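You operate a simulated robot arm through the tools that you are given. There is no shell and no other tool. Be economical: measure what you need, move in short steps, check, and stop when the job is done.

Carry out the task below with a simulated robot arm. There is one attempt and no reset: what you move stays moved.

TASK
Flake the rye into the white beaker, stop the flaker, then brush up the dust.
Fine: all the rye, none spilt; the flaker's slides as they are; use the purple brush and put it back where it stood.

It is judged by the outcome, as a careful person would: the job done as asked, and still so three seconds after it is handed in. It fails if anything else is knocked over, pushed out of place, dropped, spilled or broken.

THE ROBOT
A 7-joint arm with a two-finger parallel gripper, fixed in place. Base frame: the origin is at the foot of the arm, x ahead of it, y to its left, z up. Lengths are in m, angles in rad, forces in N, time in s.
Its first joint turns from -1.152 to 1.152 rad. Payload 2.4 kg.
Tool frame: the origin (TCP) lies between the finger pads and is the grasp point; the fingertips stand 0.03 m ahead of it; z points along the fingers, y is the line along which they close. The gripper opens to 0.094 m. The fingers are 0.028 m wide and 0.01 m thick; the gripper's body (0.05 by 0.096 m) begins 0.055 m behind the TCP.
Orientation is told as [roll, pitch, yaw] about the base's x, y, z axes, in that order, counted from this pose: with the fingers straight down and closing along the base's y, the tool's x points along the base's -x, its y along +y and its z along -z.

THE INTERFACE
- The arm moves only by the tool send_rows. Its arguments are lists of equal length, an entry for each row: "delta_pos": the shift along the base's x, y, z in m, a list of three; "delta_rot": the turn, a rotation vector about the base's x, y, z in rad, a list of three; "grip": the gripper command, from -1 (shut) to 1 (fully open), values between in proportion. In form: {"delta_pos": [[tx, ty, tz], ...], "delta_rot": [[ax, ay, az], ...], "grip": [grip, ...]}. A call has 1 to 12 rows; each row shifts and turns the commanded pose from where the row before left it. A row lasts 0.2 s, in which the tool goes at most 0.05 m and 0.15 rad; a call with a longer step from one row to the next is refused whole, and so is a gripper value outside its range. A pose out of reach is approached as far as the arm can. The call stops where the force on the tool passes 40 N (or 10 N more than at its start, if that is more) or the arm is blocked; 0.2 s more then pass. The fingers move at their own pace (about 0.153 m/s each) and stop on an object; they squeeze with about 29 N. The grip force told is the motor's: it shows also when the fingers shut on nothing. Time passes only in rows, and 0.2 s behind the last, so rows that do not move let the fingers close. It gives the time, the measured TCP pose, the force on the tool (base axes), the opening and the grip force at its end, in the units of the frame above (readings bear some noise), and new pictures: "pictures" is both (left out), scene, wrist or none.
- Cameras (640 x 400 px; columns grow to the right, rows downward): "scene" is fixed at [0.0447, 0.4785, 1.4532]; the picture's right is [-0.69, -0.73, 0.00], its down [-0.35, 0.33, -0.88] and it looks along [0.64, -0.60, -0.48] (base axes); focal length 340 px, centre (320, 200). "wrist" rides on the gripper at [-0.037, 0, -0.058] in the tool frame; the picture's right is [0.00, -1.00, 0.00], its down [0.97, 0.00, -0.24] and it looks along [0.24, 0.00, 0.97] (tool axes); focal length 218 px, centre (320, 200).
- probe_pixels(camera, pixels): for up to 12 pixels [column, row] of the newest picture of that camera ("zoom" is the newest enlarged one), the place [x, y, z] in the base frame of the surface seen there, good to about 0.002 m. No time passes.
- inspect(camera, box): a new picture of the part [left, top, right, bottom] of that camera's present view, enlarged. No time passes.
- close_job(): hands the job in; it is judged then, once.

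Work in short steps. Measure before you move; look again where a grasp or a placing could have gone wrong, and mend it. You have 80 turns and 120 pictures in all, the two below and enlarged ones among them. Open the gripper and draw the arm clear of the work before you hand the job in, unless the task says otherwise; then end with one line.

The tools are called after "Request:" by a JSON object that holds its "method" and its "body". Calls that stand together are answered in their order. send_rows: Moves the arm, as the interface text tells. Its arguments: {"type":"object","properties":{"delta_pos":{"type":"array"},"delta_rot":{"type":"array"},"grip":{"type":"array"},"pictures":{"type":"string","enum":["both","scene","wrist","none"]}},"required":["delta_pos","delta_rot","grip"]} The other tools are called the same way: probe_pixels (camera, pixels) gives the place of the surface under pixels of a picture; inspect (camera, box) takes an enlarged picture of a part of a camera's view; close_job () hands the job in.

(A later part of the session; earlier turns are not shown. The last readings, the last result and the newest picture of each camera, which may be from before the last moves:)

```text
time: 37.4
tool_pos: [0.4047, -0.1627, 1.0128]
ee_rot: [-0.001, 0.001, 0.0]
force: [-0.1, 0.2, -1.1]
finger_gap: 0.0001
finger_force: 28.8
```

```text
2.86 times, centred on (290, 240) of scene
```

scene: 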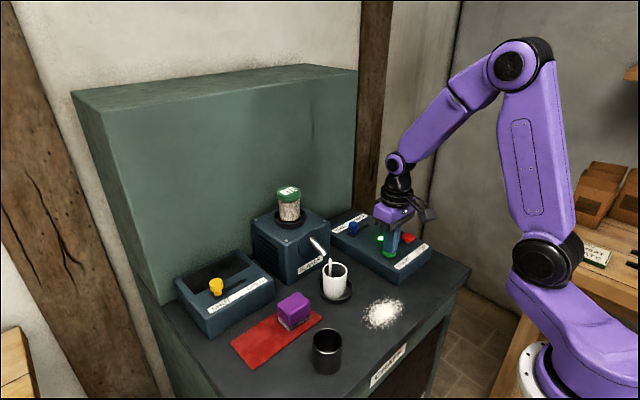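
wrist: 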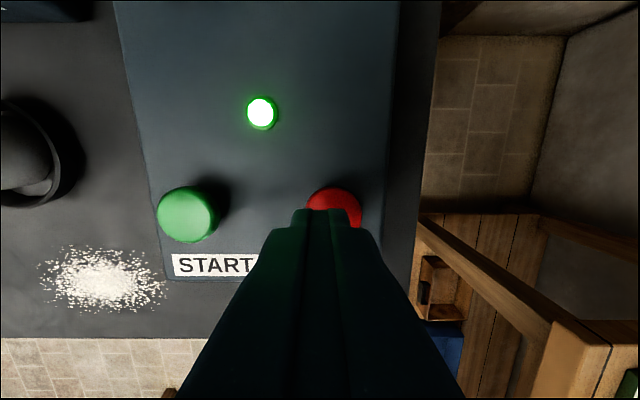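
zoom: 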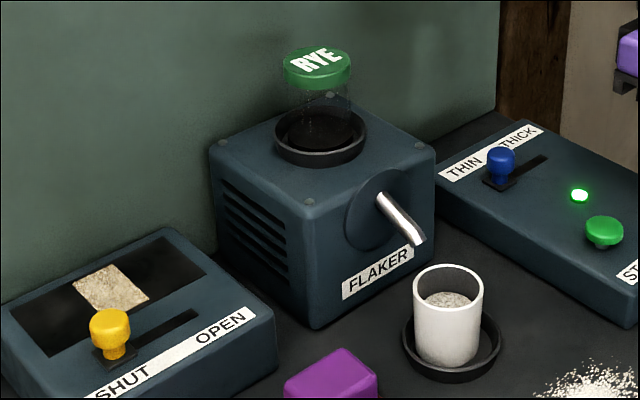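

The jar is empty and the stream has ended. I press STOP.

Request:
{"method": "send_rows", "body": {"delta_pos": [[-0.001, -0.001, -0.016], [0, 0, -0.004], [0, 0, -0.003], [0, 0, -0.003], [0, 0, -0.002], [0, 0, 0.01], [0, 0, 0.03]], "delta_rot": [[0, 0, 0], [0, 0, 0], [0, 0, 0], [0, 0, 0], [0, 0, 0], [0, 0, 0], [0, 0, 0]], "grip": [-1, -1, -1, -1, -1, -1, -1]}}

```text
time: 39.0
tool_pos: [0.4041, -0.1653, 1.0243]
ee_rot: [0.001, 0.0, 0.0]
force: [-0.4, -1.8, 0.1]
finger_gap: 0.0001
finger_force: 29.3
```

scene: 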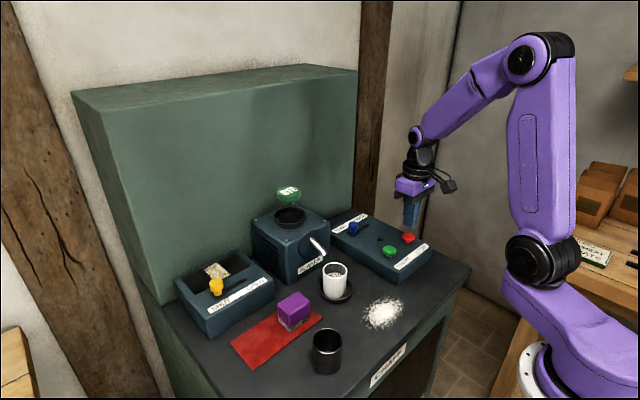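
wrist: 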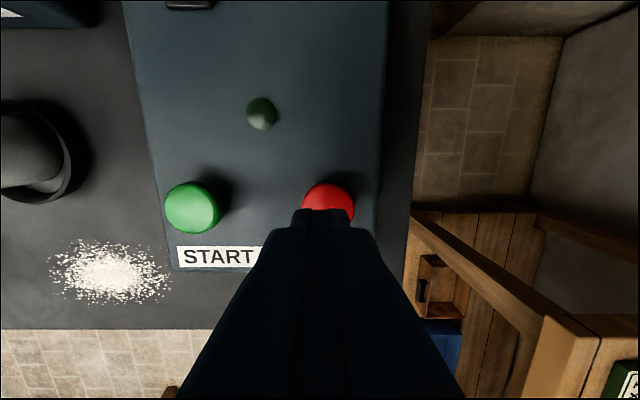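

Stopped: the light is out. I raise the arm, open the fingers and move above the brush at about (0.43, 0.182) to measure it.

Request:
{"method": "send_rows", "body": {"delta_pos": [[0, 0.01, 0.04], [0, 0.03, 0.04], [0, 0.045, 0.02], [0, 0.045, 0], [0, 0.045, 0], [0, 0.045, 0], [0, 0.045, 0], [0, 0.045, 0], [0, 0.037, 0]], "delta_rot": [[0, 0, 0], [0, 0, 0], [0, 0, 0], [0, 0, 0], [0, 0, 0], [0, 0, 0], [0, 0, 0], [0, 0, 0], [0, 0, 0]], "grip": [1, 1, 1, 1, 1, 1, 1, 1, 1], "pictures": "wrist"}}

```text
time: 41.0
tool_pos: [0.405, 0.1813, 1.122]
ee_rot: [0.0, -0.002, 0.0]
force: [-0.1, 0.4, 0.0]
finger_gap: 0.0939
finger_force: 0.0
```

wrist: 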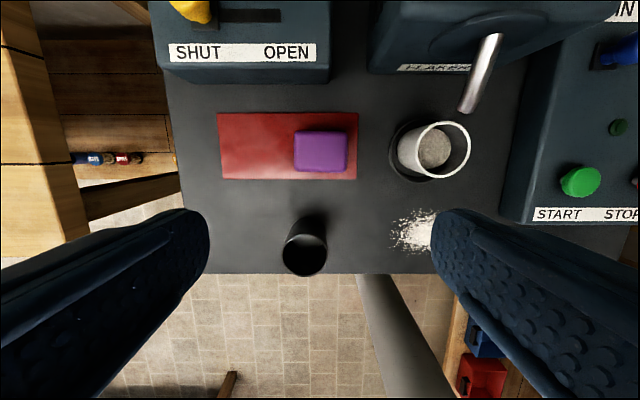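

Request:
{"method": "probe_pixels", "body": {"camera": "wrist", "pixels": [[297, 150], [346, 150], [320, 133], [320, 169], [320, 150], [225, 150], [356, 120], [219, 116], [219, 176], [357, 177], [320, 175], [435, 150]]}}

Request:
{"method": "inspect", "body": {"camera": "wrist", "box": [200, 80, 500, 280]}}

Request:
{"method": "inspect", "body": {"camera": "scene", "box": [160, 240, 360, 380]}}

```text
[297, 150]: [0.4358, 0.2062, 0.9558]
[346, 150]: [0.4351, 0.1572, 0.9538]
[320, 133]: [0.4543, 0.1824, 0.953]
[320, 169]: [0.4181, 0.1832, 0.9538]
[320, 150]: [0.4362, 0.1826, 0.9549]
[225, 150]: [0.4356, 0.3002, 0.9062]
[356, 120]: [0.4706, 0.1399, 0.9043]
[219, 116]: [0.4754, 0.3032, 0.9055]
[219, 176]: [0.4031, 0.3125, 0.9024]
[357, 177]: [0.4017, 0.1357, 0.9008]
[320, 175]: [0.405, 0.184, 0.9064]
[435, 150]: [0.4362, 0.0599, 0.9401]
```

```text
2.00 times, centred on (350, 180) of wrist
```

zoom: 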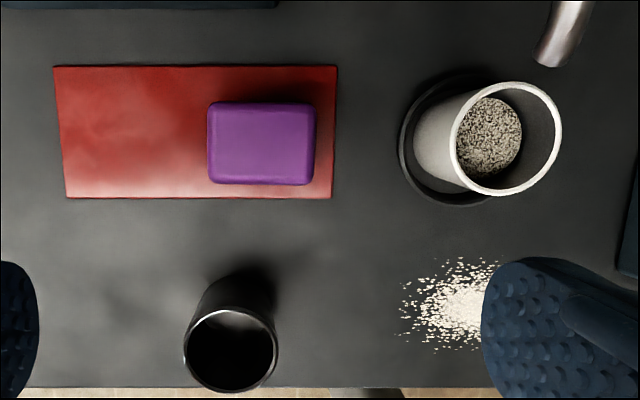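

```text
2.86 times, centred on (260, 310) of scene
```

zoom: 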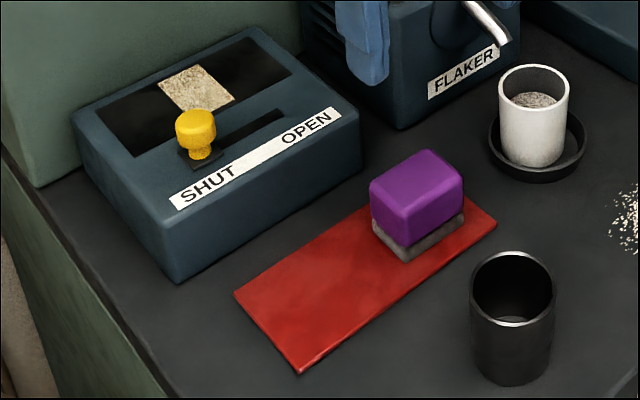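

Brush: centre (0.436, 0.182), 0.05 wide in y, top at 0.955, standing on the mat (top about 0.905). I go straight down to TCP z = 0.942 and grip.

Request:
{"method": "send_rows", "body": {"delta_pos": [[0.031, 0.001, -0.03], [0, 0, -0.045], [0, 0, -0.045], [0, 0, -0.04], [0, 0, -0.02], [0, 0, 0]], "delta_rot": [[0, 0, 0], [0, 0, 0], [0, 0, 0], [0, 0, 0], [0, 0, 0], [0, 0, 0]], "grip": [1, 1, 1, 1, 1, 1]}}

```text
time: 42.4
tool_pos: [0.4364, 0.1817, 0.9428]
ee_rot: [-0.002, 0.0, -0.001]
force: [-0.6, 0.6, 0.3]
finger_gap: 0.0941
finger_force: 0.1
```

scene: 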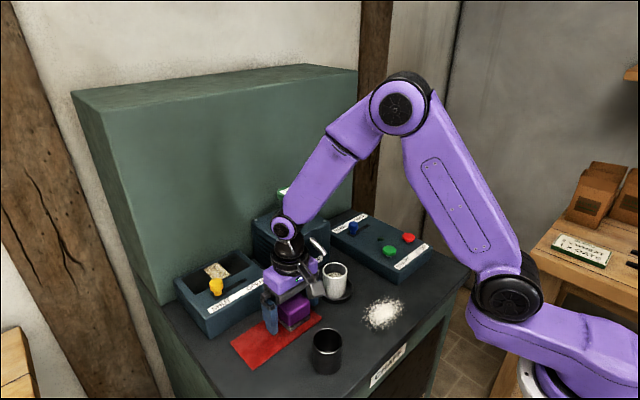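
wrist: 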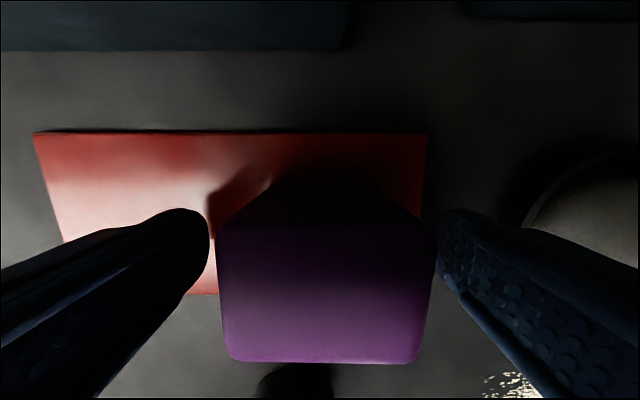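

Request:
{"method": "send_rows", "body": {"delta_pos": [[0, 0, 0], [0, 0, 0], [0, 0, 0]], "delta_rot": [[0, 0, 0], [0, 0, 0], [0, 0, 0]], "grip": [-1, -1, -1], "pictures": "none"}}

Request:
{"method": "send_rows", "body": {"delta_pos": [[0, 0, 0.03], [0, 0, 0.04], [0, 0, 0.04]], "delta_rot": [[0, 0, 0], [0, 0, 0], [0, 0, 0]], "grip": [-1, -1, -1]}}

```text
time: 43.2
tool_pos: [0.4369, 0.1805, 0.9431]
ee_rot: [0.0, 0.001, 0.001]
force: [0.3, 0.9, -0.4]
finger_gap: 0.0599
finger_force: 28.9
```

```text
time: 44.0
tool_pos: [0.437, 0.182, 1.0566]
ee_rot: [-0.001, -0.001, -0.001]
force: [0.7, 0.1, -0.6]
finger_gap: 0.0601
finger_force: 29.3
```

scene: 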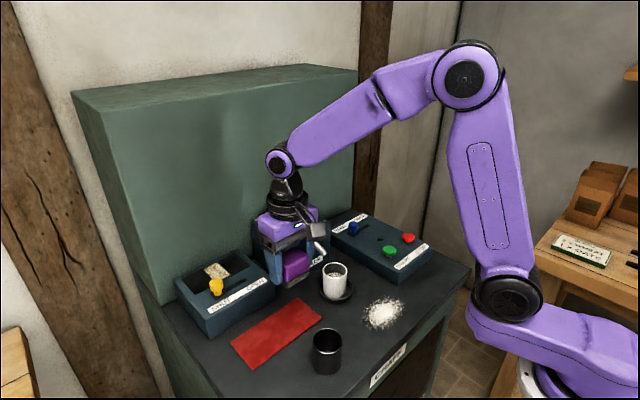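
wrist: 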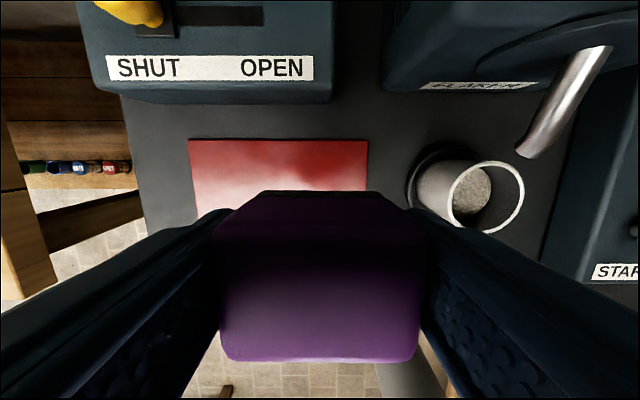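

Brush held. I carry it over the dust.

Request:
{"method": "send_rows", "body": {"delta_pos": [[-0.03, -0.01, 0], [-0.035, -0.03, 0], [-0.025, -0.04, 0], [-0.01, -0.04, 0], [0, -0.029, -0.03], [-0.012, 0, -0.04]], "delta_rot": [[0, 0, 0], [0, 0, 0], [0, 0, 0], [0, 0, 0], [0, 0, 0], [0, 0, 0]], "grip": [-1, -1, -1, -1, -1, -1]}}

Request:
{"method": "inspect", "body": {"camera": "scene", "box": [300, 240, 460, 370]}}

```text
time: 45.4
tool_pos: [0.3248, 0.0348, 0.9839]
ee_rot: [0.0, -0.001, -0.004]
force: [-1.3, 0.6, -0.9]
finger_gap: 0.0599
finger_force: 28.5
```

scene: 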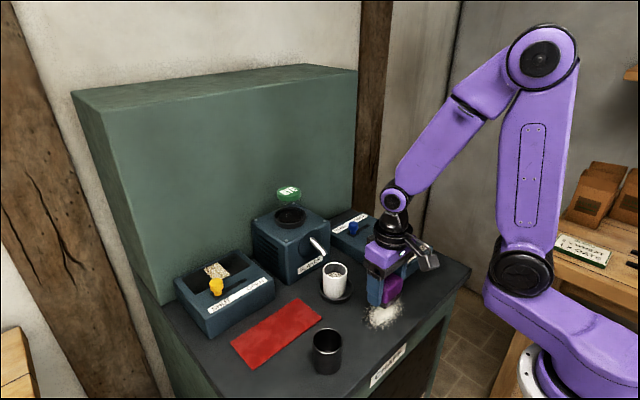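
wrist: 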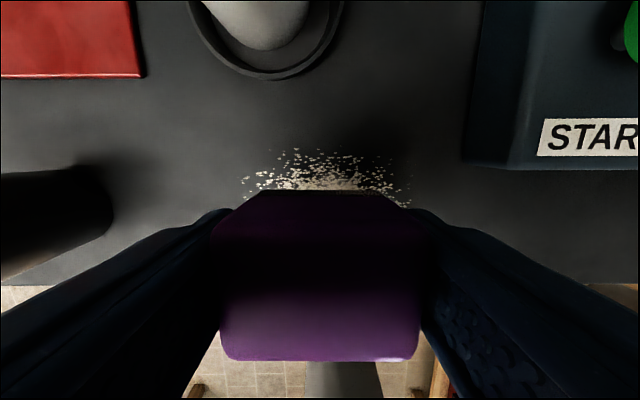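

```text
3.08 times, centred on (380, 305) of scene
```

zoom: 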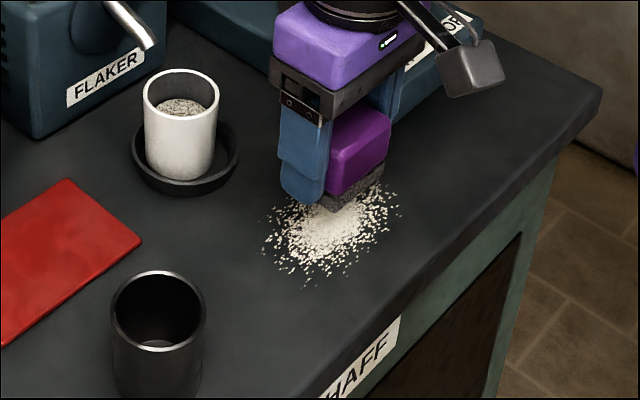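

I lower the bristles at the back of the pile with light contact and make a short stroke to see how the dust behaves.

Request:
{"method": "send_rows", "body": {"delta_pos": [[0.02, 0, -0.02], [0, 0, -0.02], [0, 0, -0.004], [-0.01, 0, 0], [-0.01, 0, 0]], "delta_rot": [[0, 0, 0], [0, 0, 0], [0, 0, 0], [0, 0, 0], [0, 0, 0]], "grip": [-1, -1, -1, -1, -1]}}

Request:
{"method": "inspect", "body": {"camera": "scene", "box": [300, 240, 460, 370]}}

```text
time: 46.6
tool_pos: [0.3241, 0.0349, 0.9386]
ee_rot: [-0.001, 0.0, 0.001]
force: [0.4, 0.5, -1.1]
finger_gap: 0.0599
finger_force: 29.3
```

scene: 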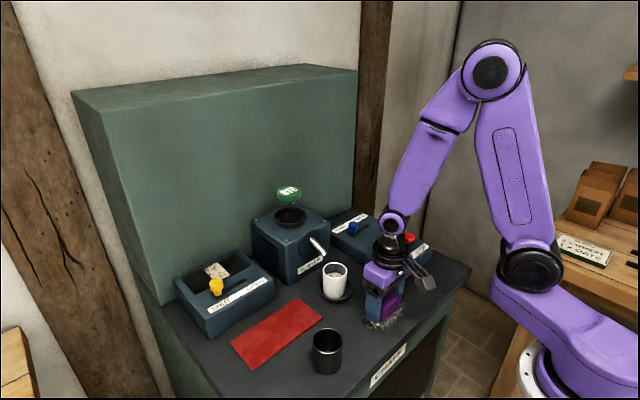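
wrist: 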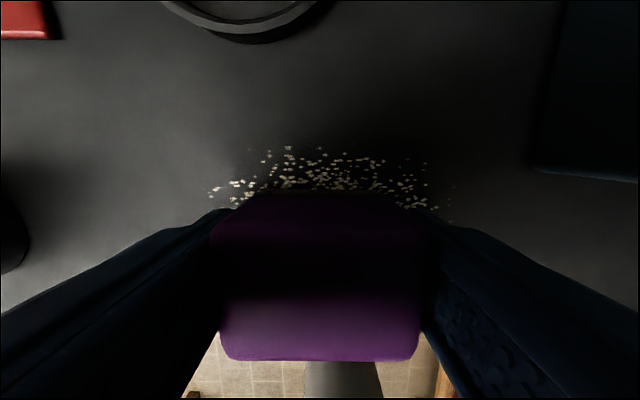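

```text
3.08 times, centred on (380, 305) of scene
```

zoom: 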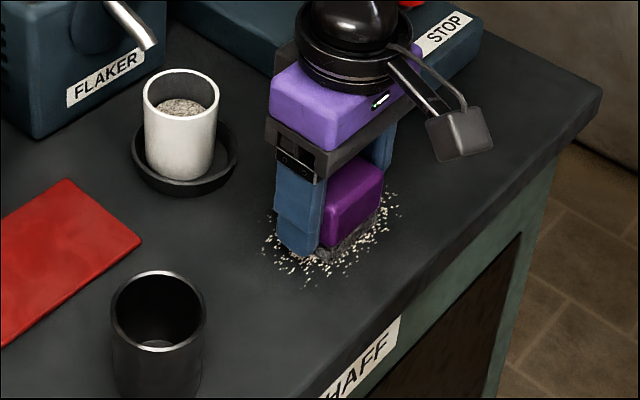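

The bright pile thins under the brush. I sweep back and forth over the whole patch.

Request:
{"method": "send_rows", "body": {"delta_pos": [[0.02, 0, -0.001], [0.02, 0, 0], [0, 0.015, 0], [0, 0.015, 0], [-0.02, 0, 0], [-0.02, 0, 0], [-0.02, 0, 0], [0, -0.015, 0], [0, -0.015, 0], [0, -0.015, 0], [0, -0.015, 0], [0, -0.01, 0]], "delta_rot": [[0, 0, 0], [0, 0, 0], [0, 0, 0], [0, 0, 0], [0, 0, 0], [0, 0, 0], [0, 0, 0], [0, 0, 0], [0, 0, 0], [0, 0, 0], [0, 0, 0], [0, 0, 0]], "grip": [-1, -1, -1, -1, -1, -1, -1, -1, -1, -1, -1, -1]}}

Request:
{"method": "inspect", "body": {"camera": "scene", "box": [300, 240, 460, 370]}}

```text
time: 49.2
tool_pos: [0.3048, -0.0065, 0.9382]
ee_rot: [0.0, 0.0, 0.001]
force: [-0.5, 0.5, -1.1]
finger_gap: 0.0599
finger_force: 28.9
```

scene: 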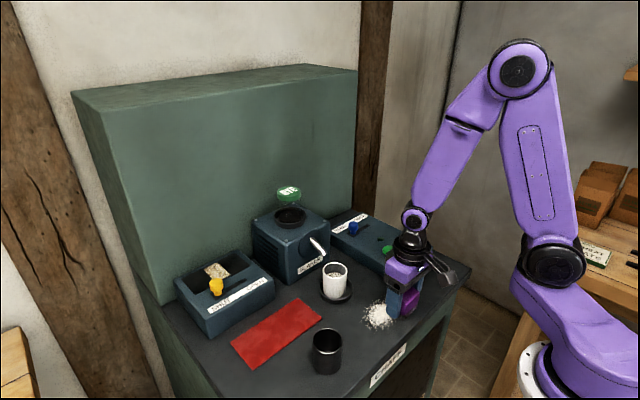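
wrist: 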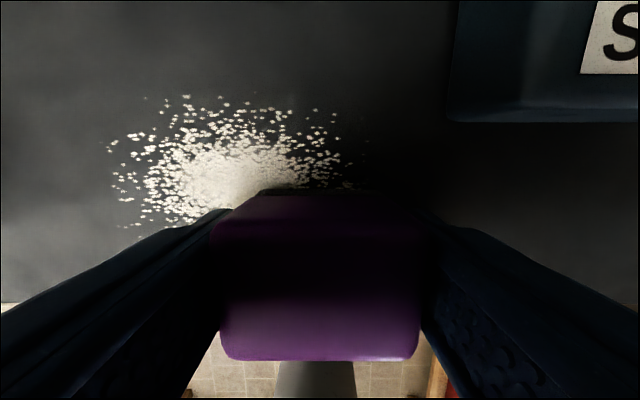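

```text
3.08 times, centred on (380, 305) of scene
```

zoom: 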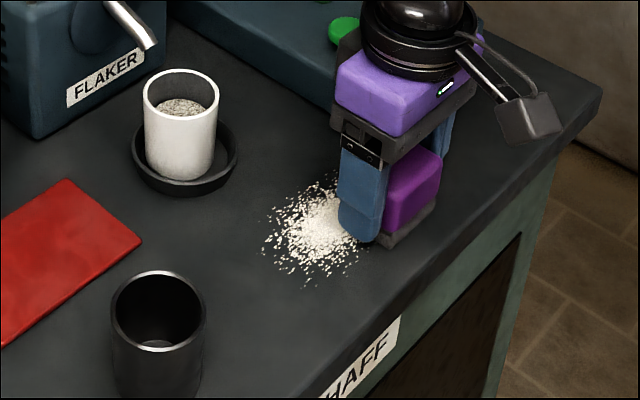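

The dust is untouched, so the bristles aren't reaching the table. I lower in small steps until I feel contact.

Request:
{"method": "send_rows", "body": {"delta_pos": [[0.01, 0, -0.0015], [0, 0, -0.0015]], "delta_rot": [[0, 0, 0], [0, 0, 0]], "grip": [-1, -1], "pictures": "none"}}

Request:
{"method": "inspect", "body": {"camera": "scene", "box": [360, 270, 440, 330]}}

```text
time: 49.8
tool_pos: [0.3135, -0.0054, 0.935]
ee_rot: [0.0, -0.002, 0.001]
force: [-5.2, -0.5, 23.0]
finger_gap: 0.06
finger_force: 28.9
```

```text
6.67 times, centred on (400, 300) of scene
```

zoom: 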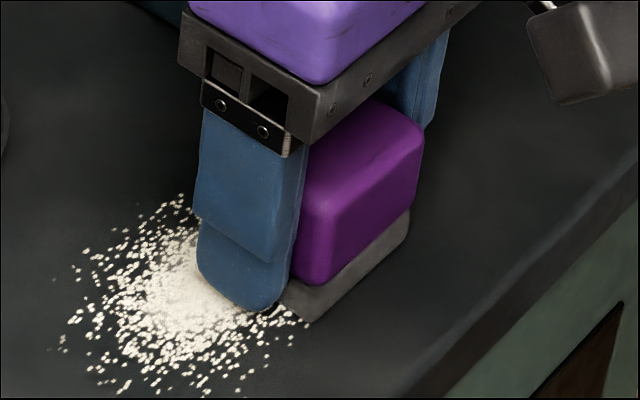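

Contact at z = 0.935 (23 N). I ease up a hair and stroke along x, then look.

Request:
{"method": "send_rows", "body": {"delta_pos": [[0, 0, -0.0002], [0.012, 0.004, 0.0], [0.012, 0.004, 0], [0.012, 0.004, 0], [-0.012, 0.004, 0], [-0.012, 0.004, 0], [-0.012, 0.004, 0]], "delta_rot": [[0, 0, 0], [0, 0, 0], [0, 0, 0], [0, 0, 0], [0, 0, 0], [0, 0, 0], [0, 0, 0]], "grip": [-1, -1, -1, -1, -1, -1, -1], "pictures": "wrist"}}

Request:
{"method": "inspect", "body": {"camera": "scene", "box": [340, 260, 440, 335]}}

```text
time: 51.4
tool_pos: [0.3135, 0.0183, 0.937]
ee_rot: [0.001, 0.001, 0.001]
force: [-0.8, -0.5, -1.1]
finger_gap: 0.0597
finger_force: 29.4
```

wrist: 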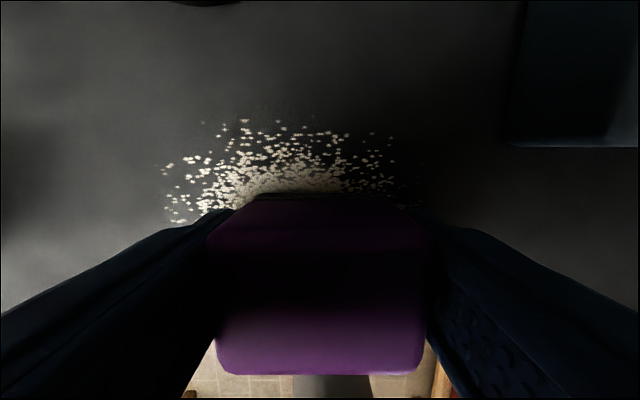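

```text
5.33 times, centred on (390, 298) of scene
```

zoom: 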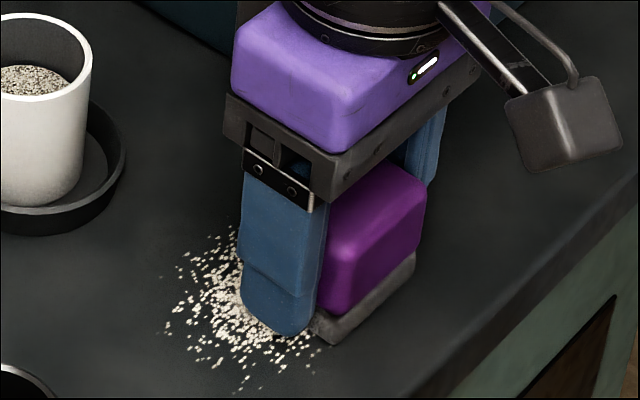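

The brush slipped slightly upwards in the grip and contact was lost. I lower a little more and stroke over the centre, checking the force.

Request:
{"method": "send_rows", "body": {"delta_pos": [[0, 0.002, -0.0015], [0.01, 0.003, 0], [0.01, 0.003, 0]], "delta_rot": [[0, 0, 0], [0, 0, 0], [0, 0, 0]], "grip": [-1, -1, -1], "pictures": "none"}}

Request:
{"method": "inspect", "body": {"camera": "scene", "box": [340, 260, 440, 335]}}

```text
time: 52.2
tool_pos: [0.3339, 0.0244, 0.935]
ee_rot: [-0.001, 0.002, 0.0]
force: [-8.1, -1.4, 22.2]
finger_gap: 0.0602
finger_force: 29.0
```

```text
5.33 times, centred on (390, 298) of scene
```

zoom: 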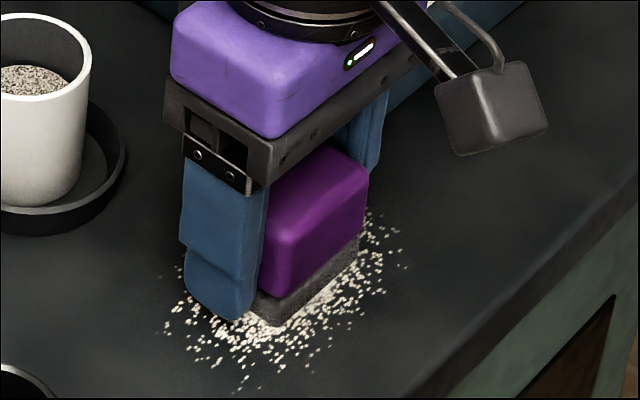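

Good contact now (22 N with friction). I keep stroking over the pile.

Request:
{"method": "send_rows", "body": {"delta_pos": [[0.015, 0.0, 0], [0.0, 0.015, 0], [-0.015, 0, 0], [-0.015, 0, 0], [-0.015, 0, 0], [0, 0.015, 0], [0.015, 0, 0], [0.015, 0, 0], [0.015, 0, 0]], "delta_rot": [[0, 0, 0], [0, 0, 0], [0, 0, 0], [0, 0, 0], [0, 0, 0], [0, 0, 0], [0, 0, 0], [0, 0, 0], [0, 0, 0]], "grip": [-1, -1, -1, -1, -1, -1, -1, -1, -1], "pictures": "none"}}

Request:
{"method": "inspect", "body": {"camera": "scene", "box": [320, 260, 440, 350]}}

```text
time: 54.2
tool_pos: [0.3477, 0.0543, 0.9325]
ee_rot: [0.001, 0.0, 0.003]
force: [-8.1, -0.1, 18.2]
finger_gap: 0.0599
finger_force: 28.9
```

```text
4.44 times, centred on (380, 305) of scene
```

zoom: 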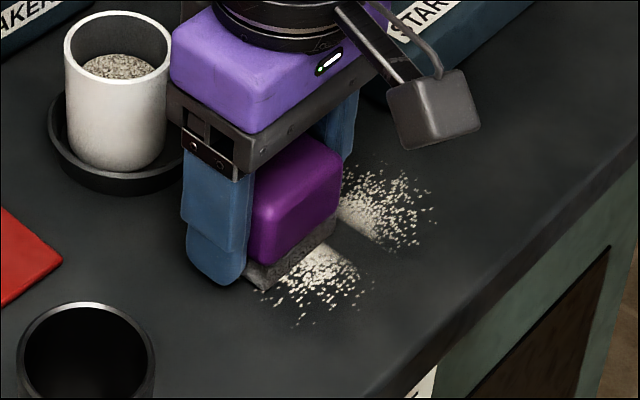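

The swept lane is clean: contact brushing picks the dust up. I cover the near strip and then the right side.

Request:
{"method": "send_rows", "body": {"delta_pos": [[-0.015, 0.0, 0], [-0.015, 0.0, 0], [-0.013, 0, 0], [0, -0.015, 0], [0, -0.015, 0], [0, -0.015, 0], [0, -0.015, 0], [0.0, -0.01, 0], [0.015, 0, 0], [0.015, 0, 0], [0.015, 0, 0]], "delta_rot": [[0, 0, 0], [0, 0, 0], [0, 0, 0], [0, 0, 0], [0, 0, 0], [0, 0, 0], [0, 0, 0], [0, 0, 0], [0, 0, 0], [0, 0, 0], [0, 0, 0]], "grip": [-1, -1, -1, -1, -1, -1, -1, -1, -1, -1, -1], "pictures": "none"}}

Request:
{"method": "inspect", "body": {"camera": "scene", "box": [320, 260, 440, 350]}}

```text
time: 56.6
tool_pos: [0.3359, -0.0145, 0.9323]
ee_rot: [-0.003, 0.024, -0.01]
force: [-10.1, 4.3, 19.8]
finger_gap: 0.0603
finger_force: 28.6
stopped in row 11: the force on the tool passed its limit (the readings are from after the stop); the commanded pose is now the measured one
```

```text
4.44 times, centred on (380, 305) of scene
```

zoom: 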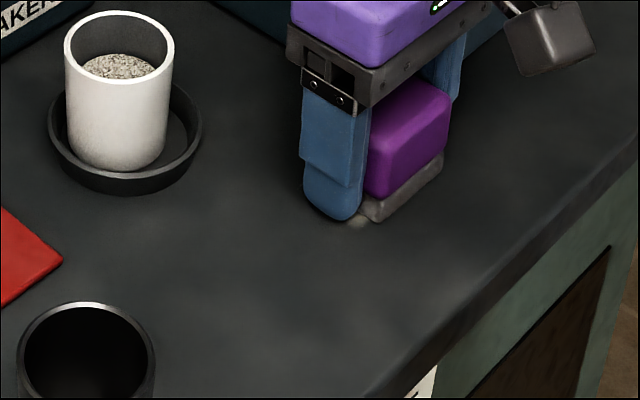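

Almost all the dust is gone, but a force limit tripped. I lift off and check everything, including the control panel.

Request:
{"method": "send_rows", "body": {"delta_pos": [[-0.004, 0.002, 0.004], [0, 0.0, 0.02], [-0.04, 0, 0.04]], "delta_rot": [[0.003, -0.024, 0.01], [0, 0, 0], [0, 0, 0]], "grip": [-1, -1, -1]}}

Request:
{"method": "inspect", "body": {"camera": "scene", "box": [320, 220, 480, 350]}}

Request:
{"method": "inspect", "body": {"camera": "wrist", "box": [120, 0, 540, 260]}}

```text
refused: row 3 steps farther than a row can; nothing moved
```

```text
3.08 times, centred on (400, 285) of scene
```

zoom: 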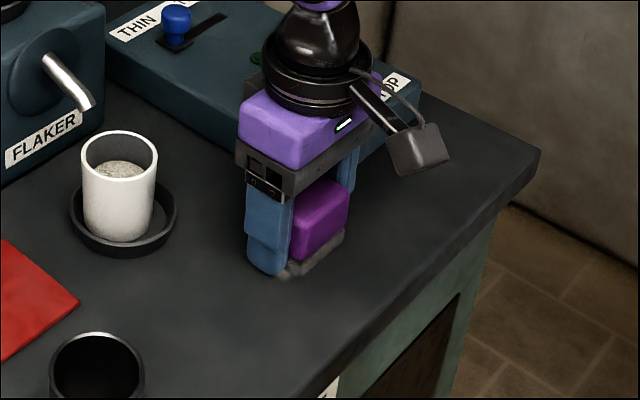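

```text
1.52 times, centred on (330, 130) of wrist
```

zoom: 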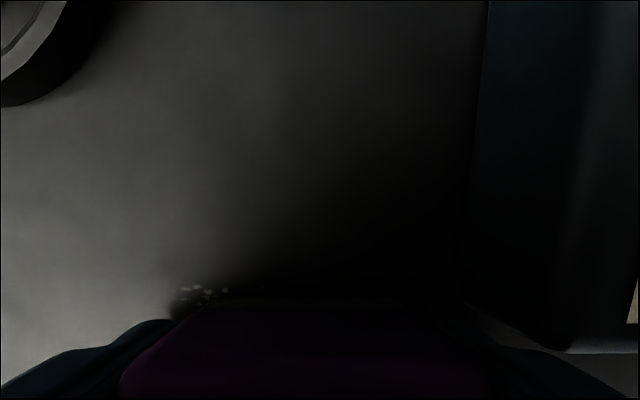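

Request:
{"method": "send_rows", "body": {"delta_pos": [[-0.004, 0.003, 0.002], [-0.006, 0.0, 0.02], [-0.03, 0, 0.03]], "delta_rot": [[0, -0.024, 0.01], [0, 0, 0], [0, 0, 0]], "grip": [-1, -1, -1]}}

Request:
{"method": "inspect", "body": {"camera": "scene", "box": [320, 220, 480, 350]}}

Request:
{"method": "inspect", "body": {"camera": "wrist", "box": [120, 0, 540, 260]}}

```text
time: 57.4
tool_pos: [0.2945, -0.0138, 0.9845]
ee_rot: [-0.004, -0.001, 0.001]
force: [-0.4, -0.5, -0.3]
finger_gap: 0.0599
finger_force: 28.7
```

scene: 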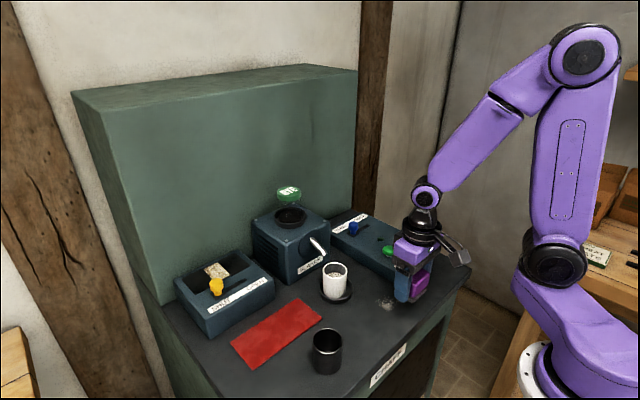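
wrist: 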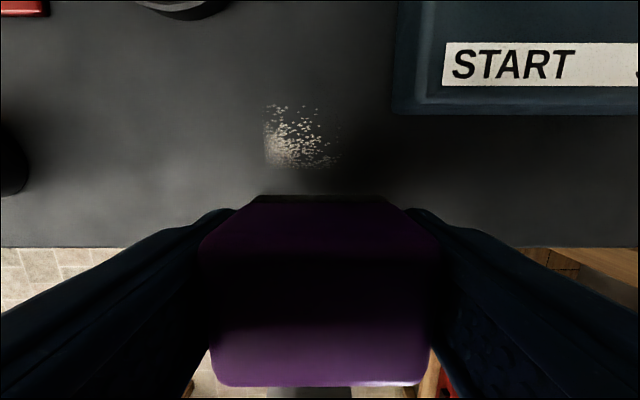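

```text
3.08 times, centred on (400, 285) of scene
```

zoom: 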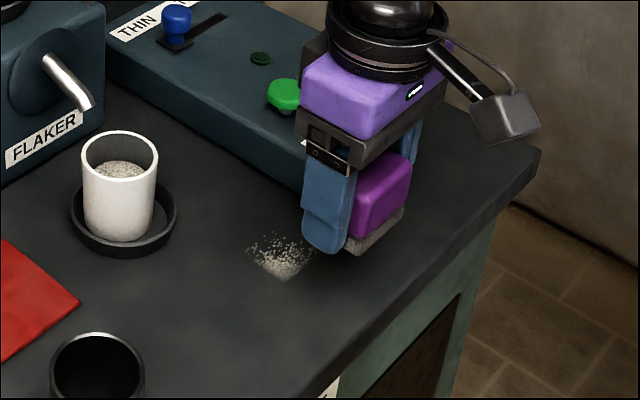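

```text
1.52 times, centred on (330, 130) of wrist
```

zoom: 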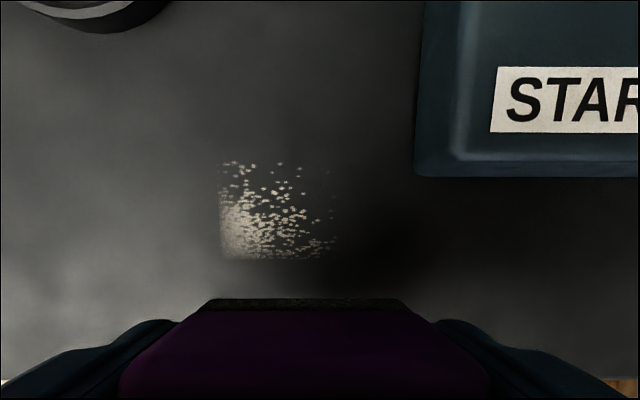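

Request:
{"method": "probe_pixels", "body": {"camera": "wrist", "pixels": [[265, 105], [265, 168], [340, 168], [320, 110], [400, 112], [398, 60], [300, 195], [385, 195], [345, 195], [480, 60]]}}

```text
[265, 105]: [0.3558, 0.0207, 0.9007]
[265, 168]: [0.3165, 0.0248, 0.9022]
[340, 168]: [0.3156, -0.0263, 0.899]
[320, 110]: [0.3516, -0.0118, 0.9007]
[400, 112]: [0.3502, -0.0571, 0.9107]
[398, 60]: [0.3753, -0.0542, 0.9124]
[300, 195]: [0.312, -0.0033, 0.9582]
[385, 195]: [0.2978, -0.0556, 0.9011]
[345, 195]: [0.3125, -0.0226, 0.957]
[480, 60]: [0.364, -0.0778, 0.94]
```

The remaining patch spans x 0.316–0.356, y -0.026–0.022; the panel edge is at y = -0.056. I brush it, staying at y ≥ -0.004.

Request:
{"method": "send_rows", "body": {"delta_pos": [[0.02, 0.028, 0], [0.01, 0, -0.03], [0, 0, -0.02], [0, 0, -0.002]], "delta_rot": [[0, 0, 0], [0, 0, 0], [0, 0, 0], [0, 0, 0]], "grip": [-1, -1, -1, -1], "pictures": "none"}}

```text
time: 58.4
tool_pos: [0.3258, 0.0153, 0.9317]
ee_rot: [-0.004, -0.002, 0.002]
force: [-3.1, -0.6, 22.9]
finger_gap: 0.0599
finger_force: 29.4
```

Contact again. I stroke over the patch.

Request:
{"method": "send_rows", "body": {"delta_pos": [[0.012, 0, 0.0003], [0.012, 0, 0], [0, -0.009, 0], [0, -0.009, 0], [-0.012, 0, 0], [-0.012, 0, 0], [-0.01, 0, 0], [0.012, 0.005, 0], [0.012, 0.005, 0]], "delta_rot": [[0, 0, 0], [0, 0, 0], [0, 0, 0], [0, 0, 0], [0, 0, 0], [0, 0, 0], [0, 0, 0], [0, 0, 0], [0, 0, 0]], "grip": [-1, -1, -1, -1, -1, -1, -1, -1, -1], "pictures": "none"}}

Request:
{"method": "send_rows", "body": {"delta_pos": [[0, 0.0, 0.03], [-0.02, 0.03, 0.035], [-0.03, 0.03, 0.025]], "delta_rot": [[0, 0, 0], [0, 0, 0], [0, 0, 0]], "grip": [-1, -1, -1]}}

Request:
{"method": "inspect", "body": {"camera": "scene", "box": [320, 220, 480, 350]}}

Request:
{"method": "inspect", "body": {"camera": "wrist", "box": [300, 60, 540, 240]}}

```text
time: 60.4
tool_pos: [0.3398, 0.0082, 0.932]
ee_rot: [-0.005, 0.0, 0.003]
force: [0.2, -0.2, -1.0]
finger_gap: 0.0595
finger_force: 28.7
```

```text
refused: row 2 steps farther than a row can; nothing moved
```

```text
3.08 times, centred on (400, 285) of scene
```

zoom: 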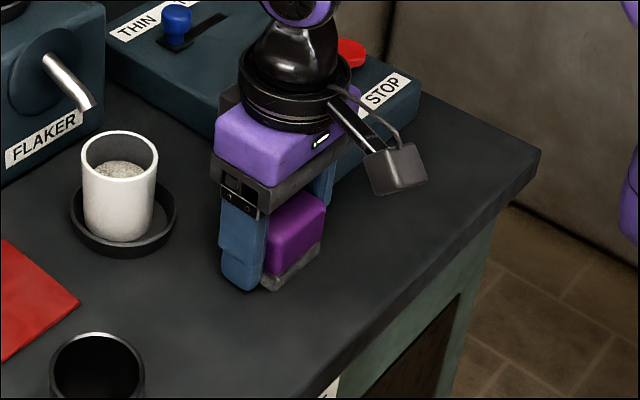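

```text
2.22 times, centred on (420, 150) of wrist
```

zoom: 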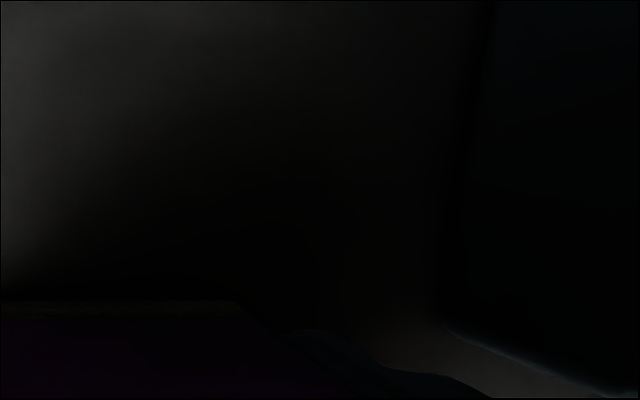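

Request:
{"method": "send_rows", "body": {"delta_pos": [[0, 0.0, 0.03], [-0.02, 0.03, 0.03], [-0.03, 0.03, 0.02]], "delta_rot": [[0, 0, 0], [0, 0, 0], [0, 0, 0]], "grip": [-1, -1, -1]}}

Request:
{"method": "inspect", "body": {"camera": "scene", "box": [320, 220, 480, 350]}}

Request:
{"method": "inspect", "body": {"camera": "wrist", "box": [300, 60, 540, 240]}}

```text
time: 61.2
tool_pos: [0.2905, 0.07, 1.012]
ee_rot: [-0.007, -0.001, 0.001]
force: [0.0, 0.6, -1.3]
finger_gap: 0.0596
finger_force: 29.2
```

scene: 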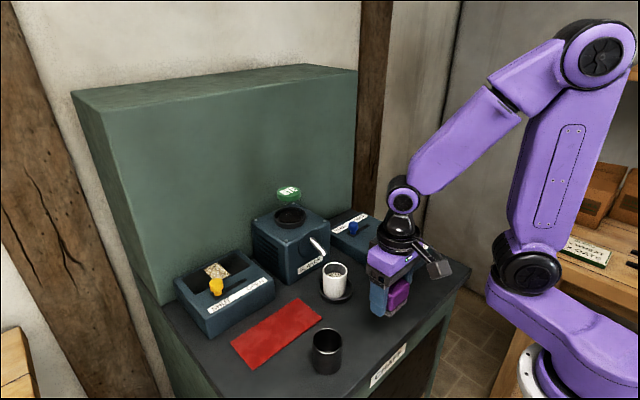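
wrist: 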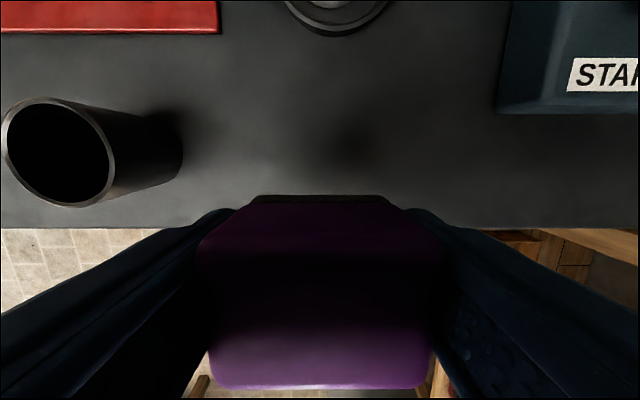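

```text
3.08 times, centred on (400, 285) of scene
```

zoom: 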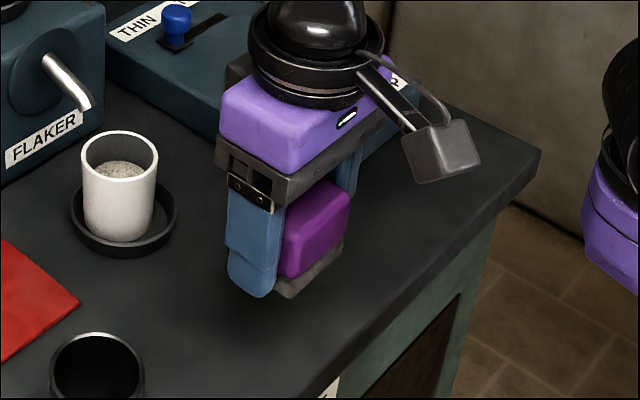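

```text
2.22 times, centred on (420, 150) of wrist
```

zoom: 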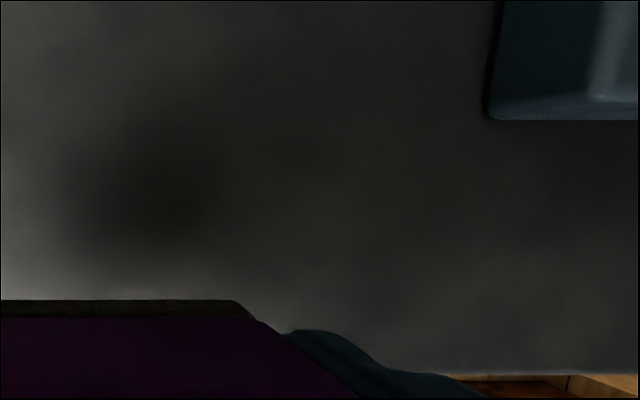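

The dust is gone. Before putting the brush back I check how it now sits in the grip.

Request:
{"method": "probe_pixels", "body": {"camera": "wrist", "pixels": [[320, 198], [320, 210], [320, 240], [320, 280], [320, 330], [320, 370], [320, 383], [230, 300], [410, 300]]}}

Request:
{"method": "probe_pixels", "body": {"camera": "zoom", "pixels": [[100, 308]]}}

Request:
{"method": "inspect", "body": {"camera": "scene", "box": [350, 240, 430, 330]}}

```text
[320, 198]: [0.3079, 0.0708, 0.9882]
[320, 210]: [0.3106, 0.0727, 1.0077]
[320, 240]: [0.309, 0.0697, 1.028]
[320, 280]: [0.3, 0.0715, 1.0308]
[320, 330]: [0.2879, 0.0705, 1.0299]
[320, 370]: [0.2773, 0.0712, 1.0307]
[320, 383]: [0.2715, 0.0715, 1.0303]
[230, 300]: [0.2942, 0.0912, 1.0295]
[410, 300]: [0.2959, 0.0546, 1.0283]
```

```text
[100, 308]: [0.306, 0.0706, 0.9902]
```

```text
4.44 times, centred on (390, 285) of scene
```

zoom: 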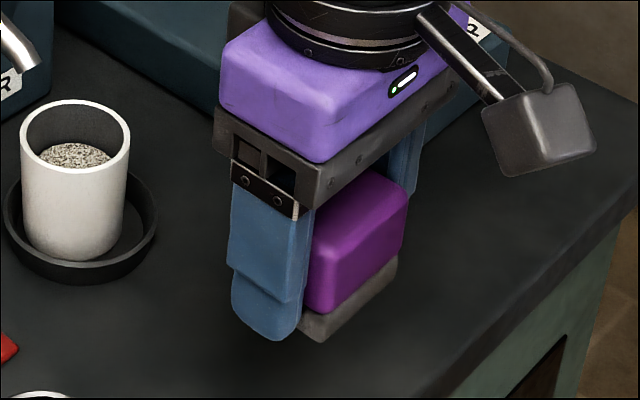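

The brush is level and centred; its bottom is now 0.032 below the TCP. I carry it back over its place.

Request:
{"method": "send_rows", "body": {"delta_pos": [[0, 0, 0.04], [0.015, 0.04, 0.005], [0.02, 0.04, 0], [0.03, 0.032, 0], [0.04, 0, 0], [0.0415, 0, 0], [0, 0, 0]], "delta_rot": [[0.006, 0, 0], [0, 0, 0], [0, 0, 0], [0, 0, 0], [0, 0, 0], [0, 0, 0], [0, 0, 0]], "grip": [-1, -1, -1, -1, -1, -1, -1]}}

```text
time: 62.8
tool_pos: [0.4361, 0.1793, 1.057]
ee_rot: [0.001, 0.0, 0.001]
force: [-0.2, 0.2, -1.5]
finger_gap: 0.0597
finger_force: 28.7
```

scene: 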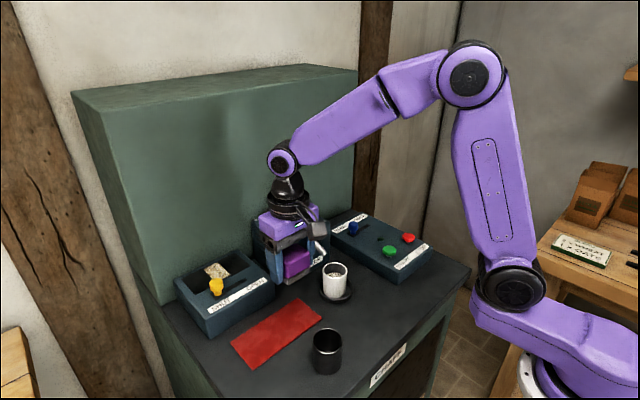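
wrist: 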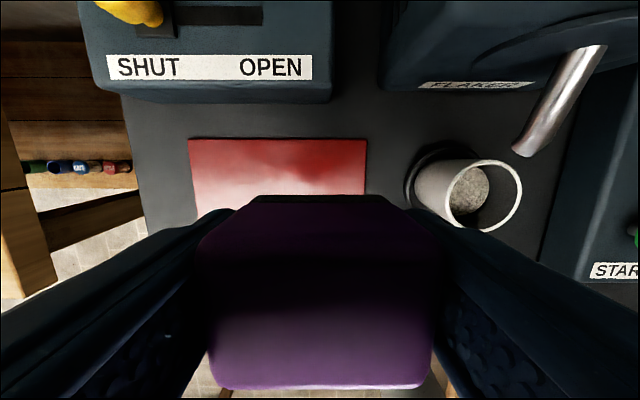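

Request:
{"method": "send_rows", "body": {"delta_pos": [[0, 0.0025, -0.04], [0, 0, -0.04], [0, 0, -0.03], [0, 0, -0.006], [0, 0, -0.002]], "delta_rot": [[0, 0, 0], [0, 0, 0], [0, 0, 0], [0, 0, 0], [0, 0, 0]], "grip": [-1, -1, -1, -1, -1], "pictures": "none"}}

```text
time: 64.0
tool_pos: [0.4348, 0.183, 0.9392]
ee_rot: [0.002, 0.001, 0.001]
force: [1.0, 0.3, -2.0]
finger_gap: 0.0599
finger_force: 29.1
```

Request:
{"method": "send_rows", "body": {"delta_pos": [[0.0008, -0.0005, -0.001], [0, 0, -0.001]], "delta_rot": [[0, 0, 0], [0, 0, 0]], "grip": [-1, -1], "pictures": "none"}}

```text
time: 64.6
tool_pos: [0.4376, 0.1819, 0.9377]
ee_rot: [0.002, -0.001, 0.003]
force: [0.0, 0.3, -1.2]
finger_gap: 0.0598
finger_force: 29.8
```

Request:
{"method": "send_rows", "body": {"delta_pos": [[0, 0, -0.001], [0, 0, 0]], "delta_rot": [[0, 0, 0], [0, 0, 0]], "grip": [-1, -1], "pictures": "none"}}

```text
time: 65.2
tool_pos: [0.4388, 0.1826, 0.9359]
ee_rot: [0.002, 0.001, 0.002]
force: [-0.2, 0.5, -2.0]
finger_gap: 0.0598
finger_force: 29.0
```

Request:
{"method": "send_rows", "body": {"delta_pos": [[-0.001, 0, -0.001], [0, 0, 0]], "delta_rot": [[0, 0, 0], [0, 0, 0]], "grip": [-1, -1]}}

Request:
{"method": "inspect", "body": {"camera": "scene", "box": [220, 250, 340, 350]}}

```text
time: 65.8
tool_pos: [0.4381, 0.182, 0.9369]
ee_rot: [0.001, -0.001, 0.003]
force: [1.1, -2.1, 10.5]
finger_gap: 0.06
finger_force: 29.4
```

scene: 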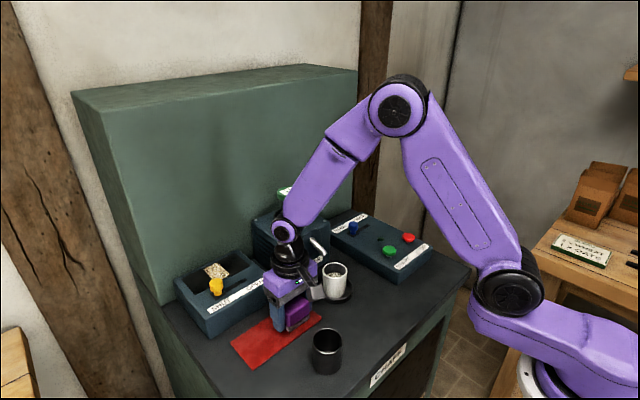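
wrist: 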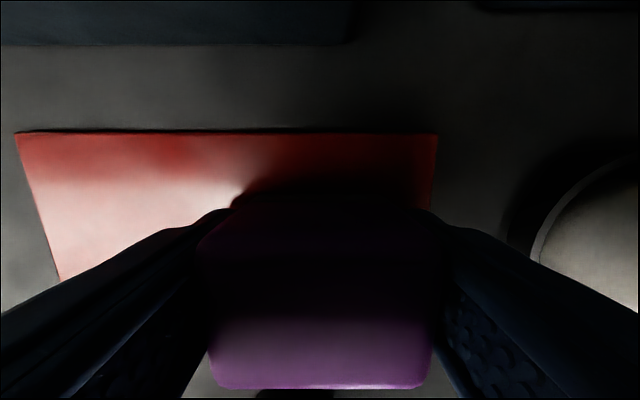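

```text
4.00 times, centred on (280, 300) of scene
```

zoom: 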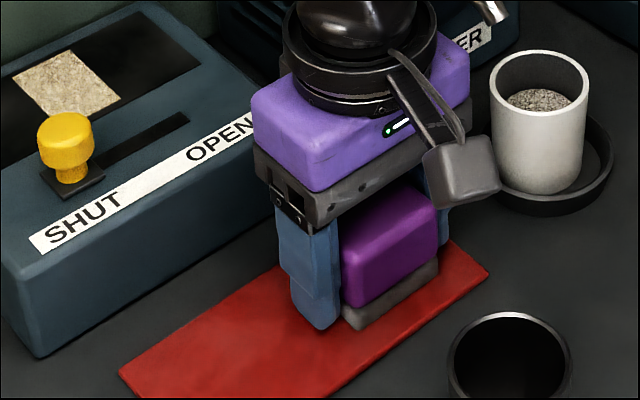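

Contact (10 N): the brush stands on the mat. I release it and rise straight up.

Request:
{"method": "send_rows", "body": {"delta_pos": [[0, 0, 0.0005], [0, 0, 0], [0, 0, 0.03], [0, 0, 0.045], [0, 0, 0.045], [-0.03, 0, 0.03], [-0.04, -0.01, 0.02]], "delta_rot": [[0, 0, 0], [0, 0, 0], [0, 0, 0], [0, 0, 0], [0, 0, 0], [0, 0, 0], [0, 0, 0]], "grip": [1, 1, 1, 1, 1, 1, 1]}}

```text
time: 67.4
tool_pos: [0.3671, 0.1695, 1.1065]
ee_rot: [0.001, 0.001, 0.001]
force: [-0.1, 0.0, 0.4]
finger_gap: 0.0939
finger_force: 0.0
```

scene: 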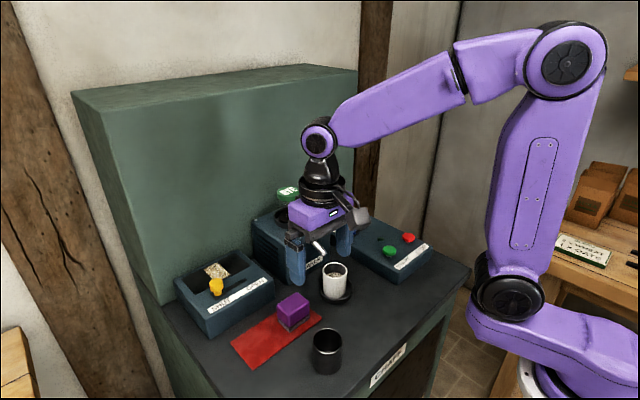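
wrist: 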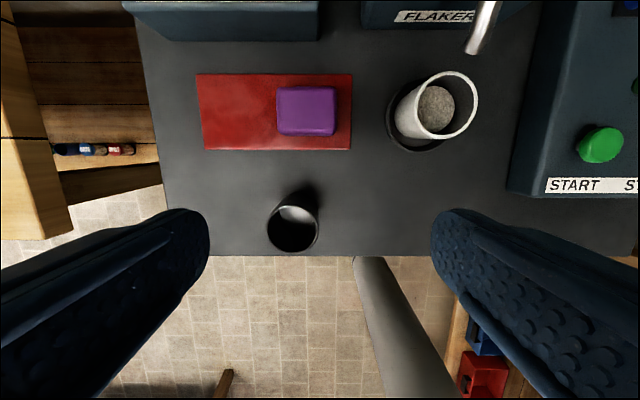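

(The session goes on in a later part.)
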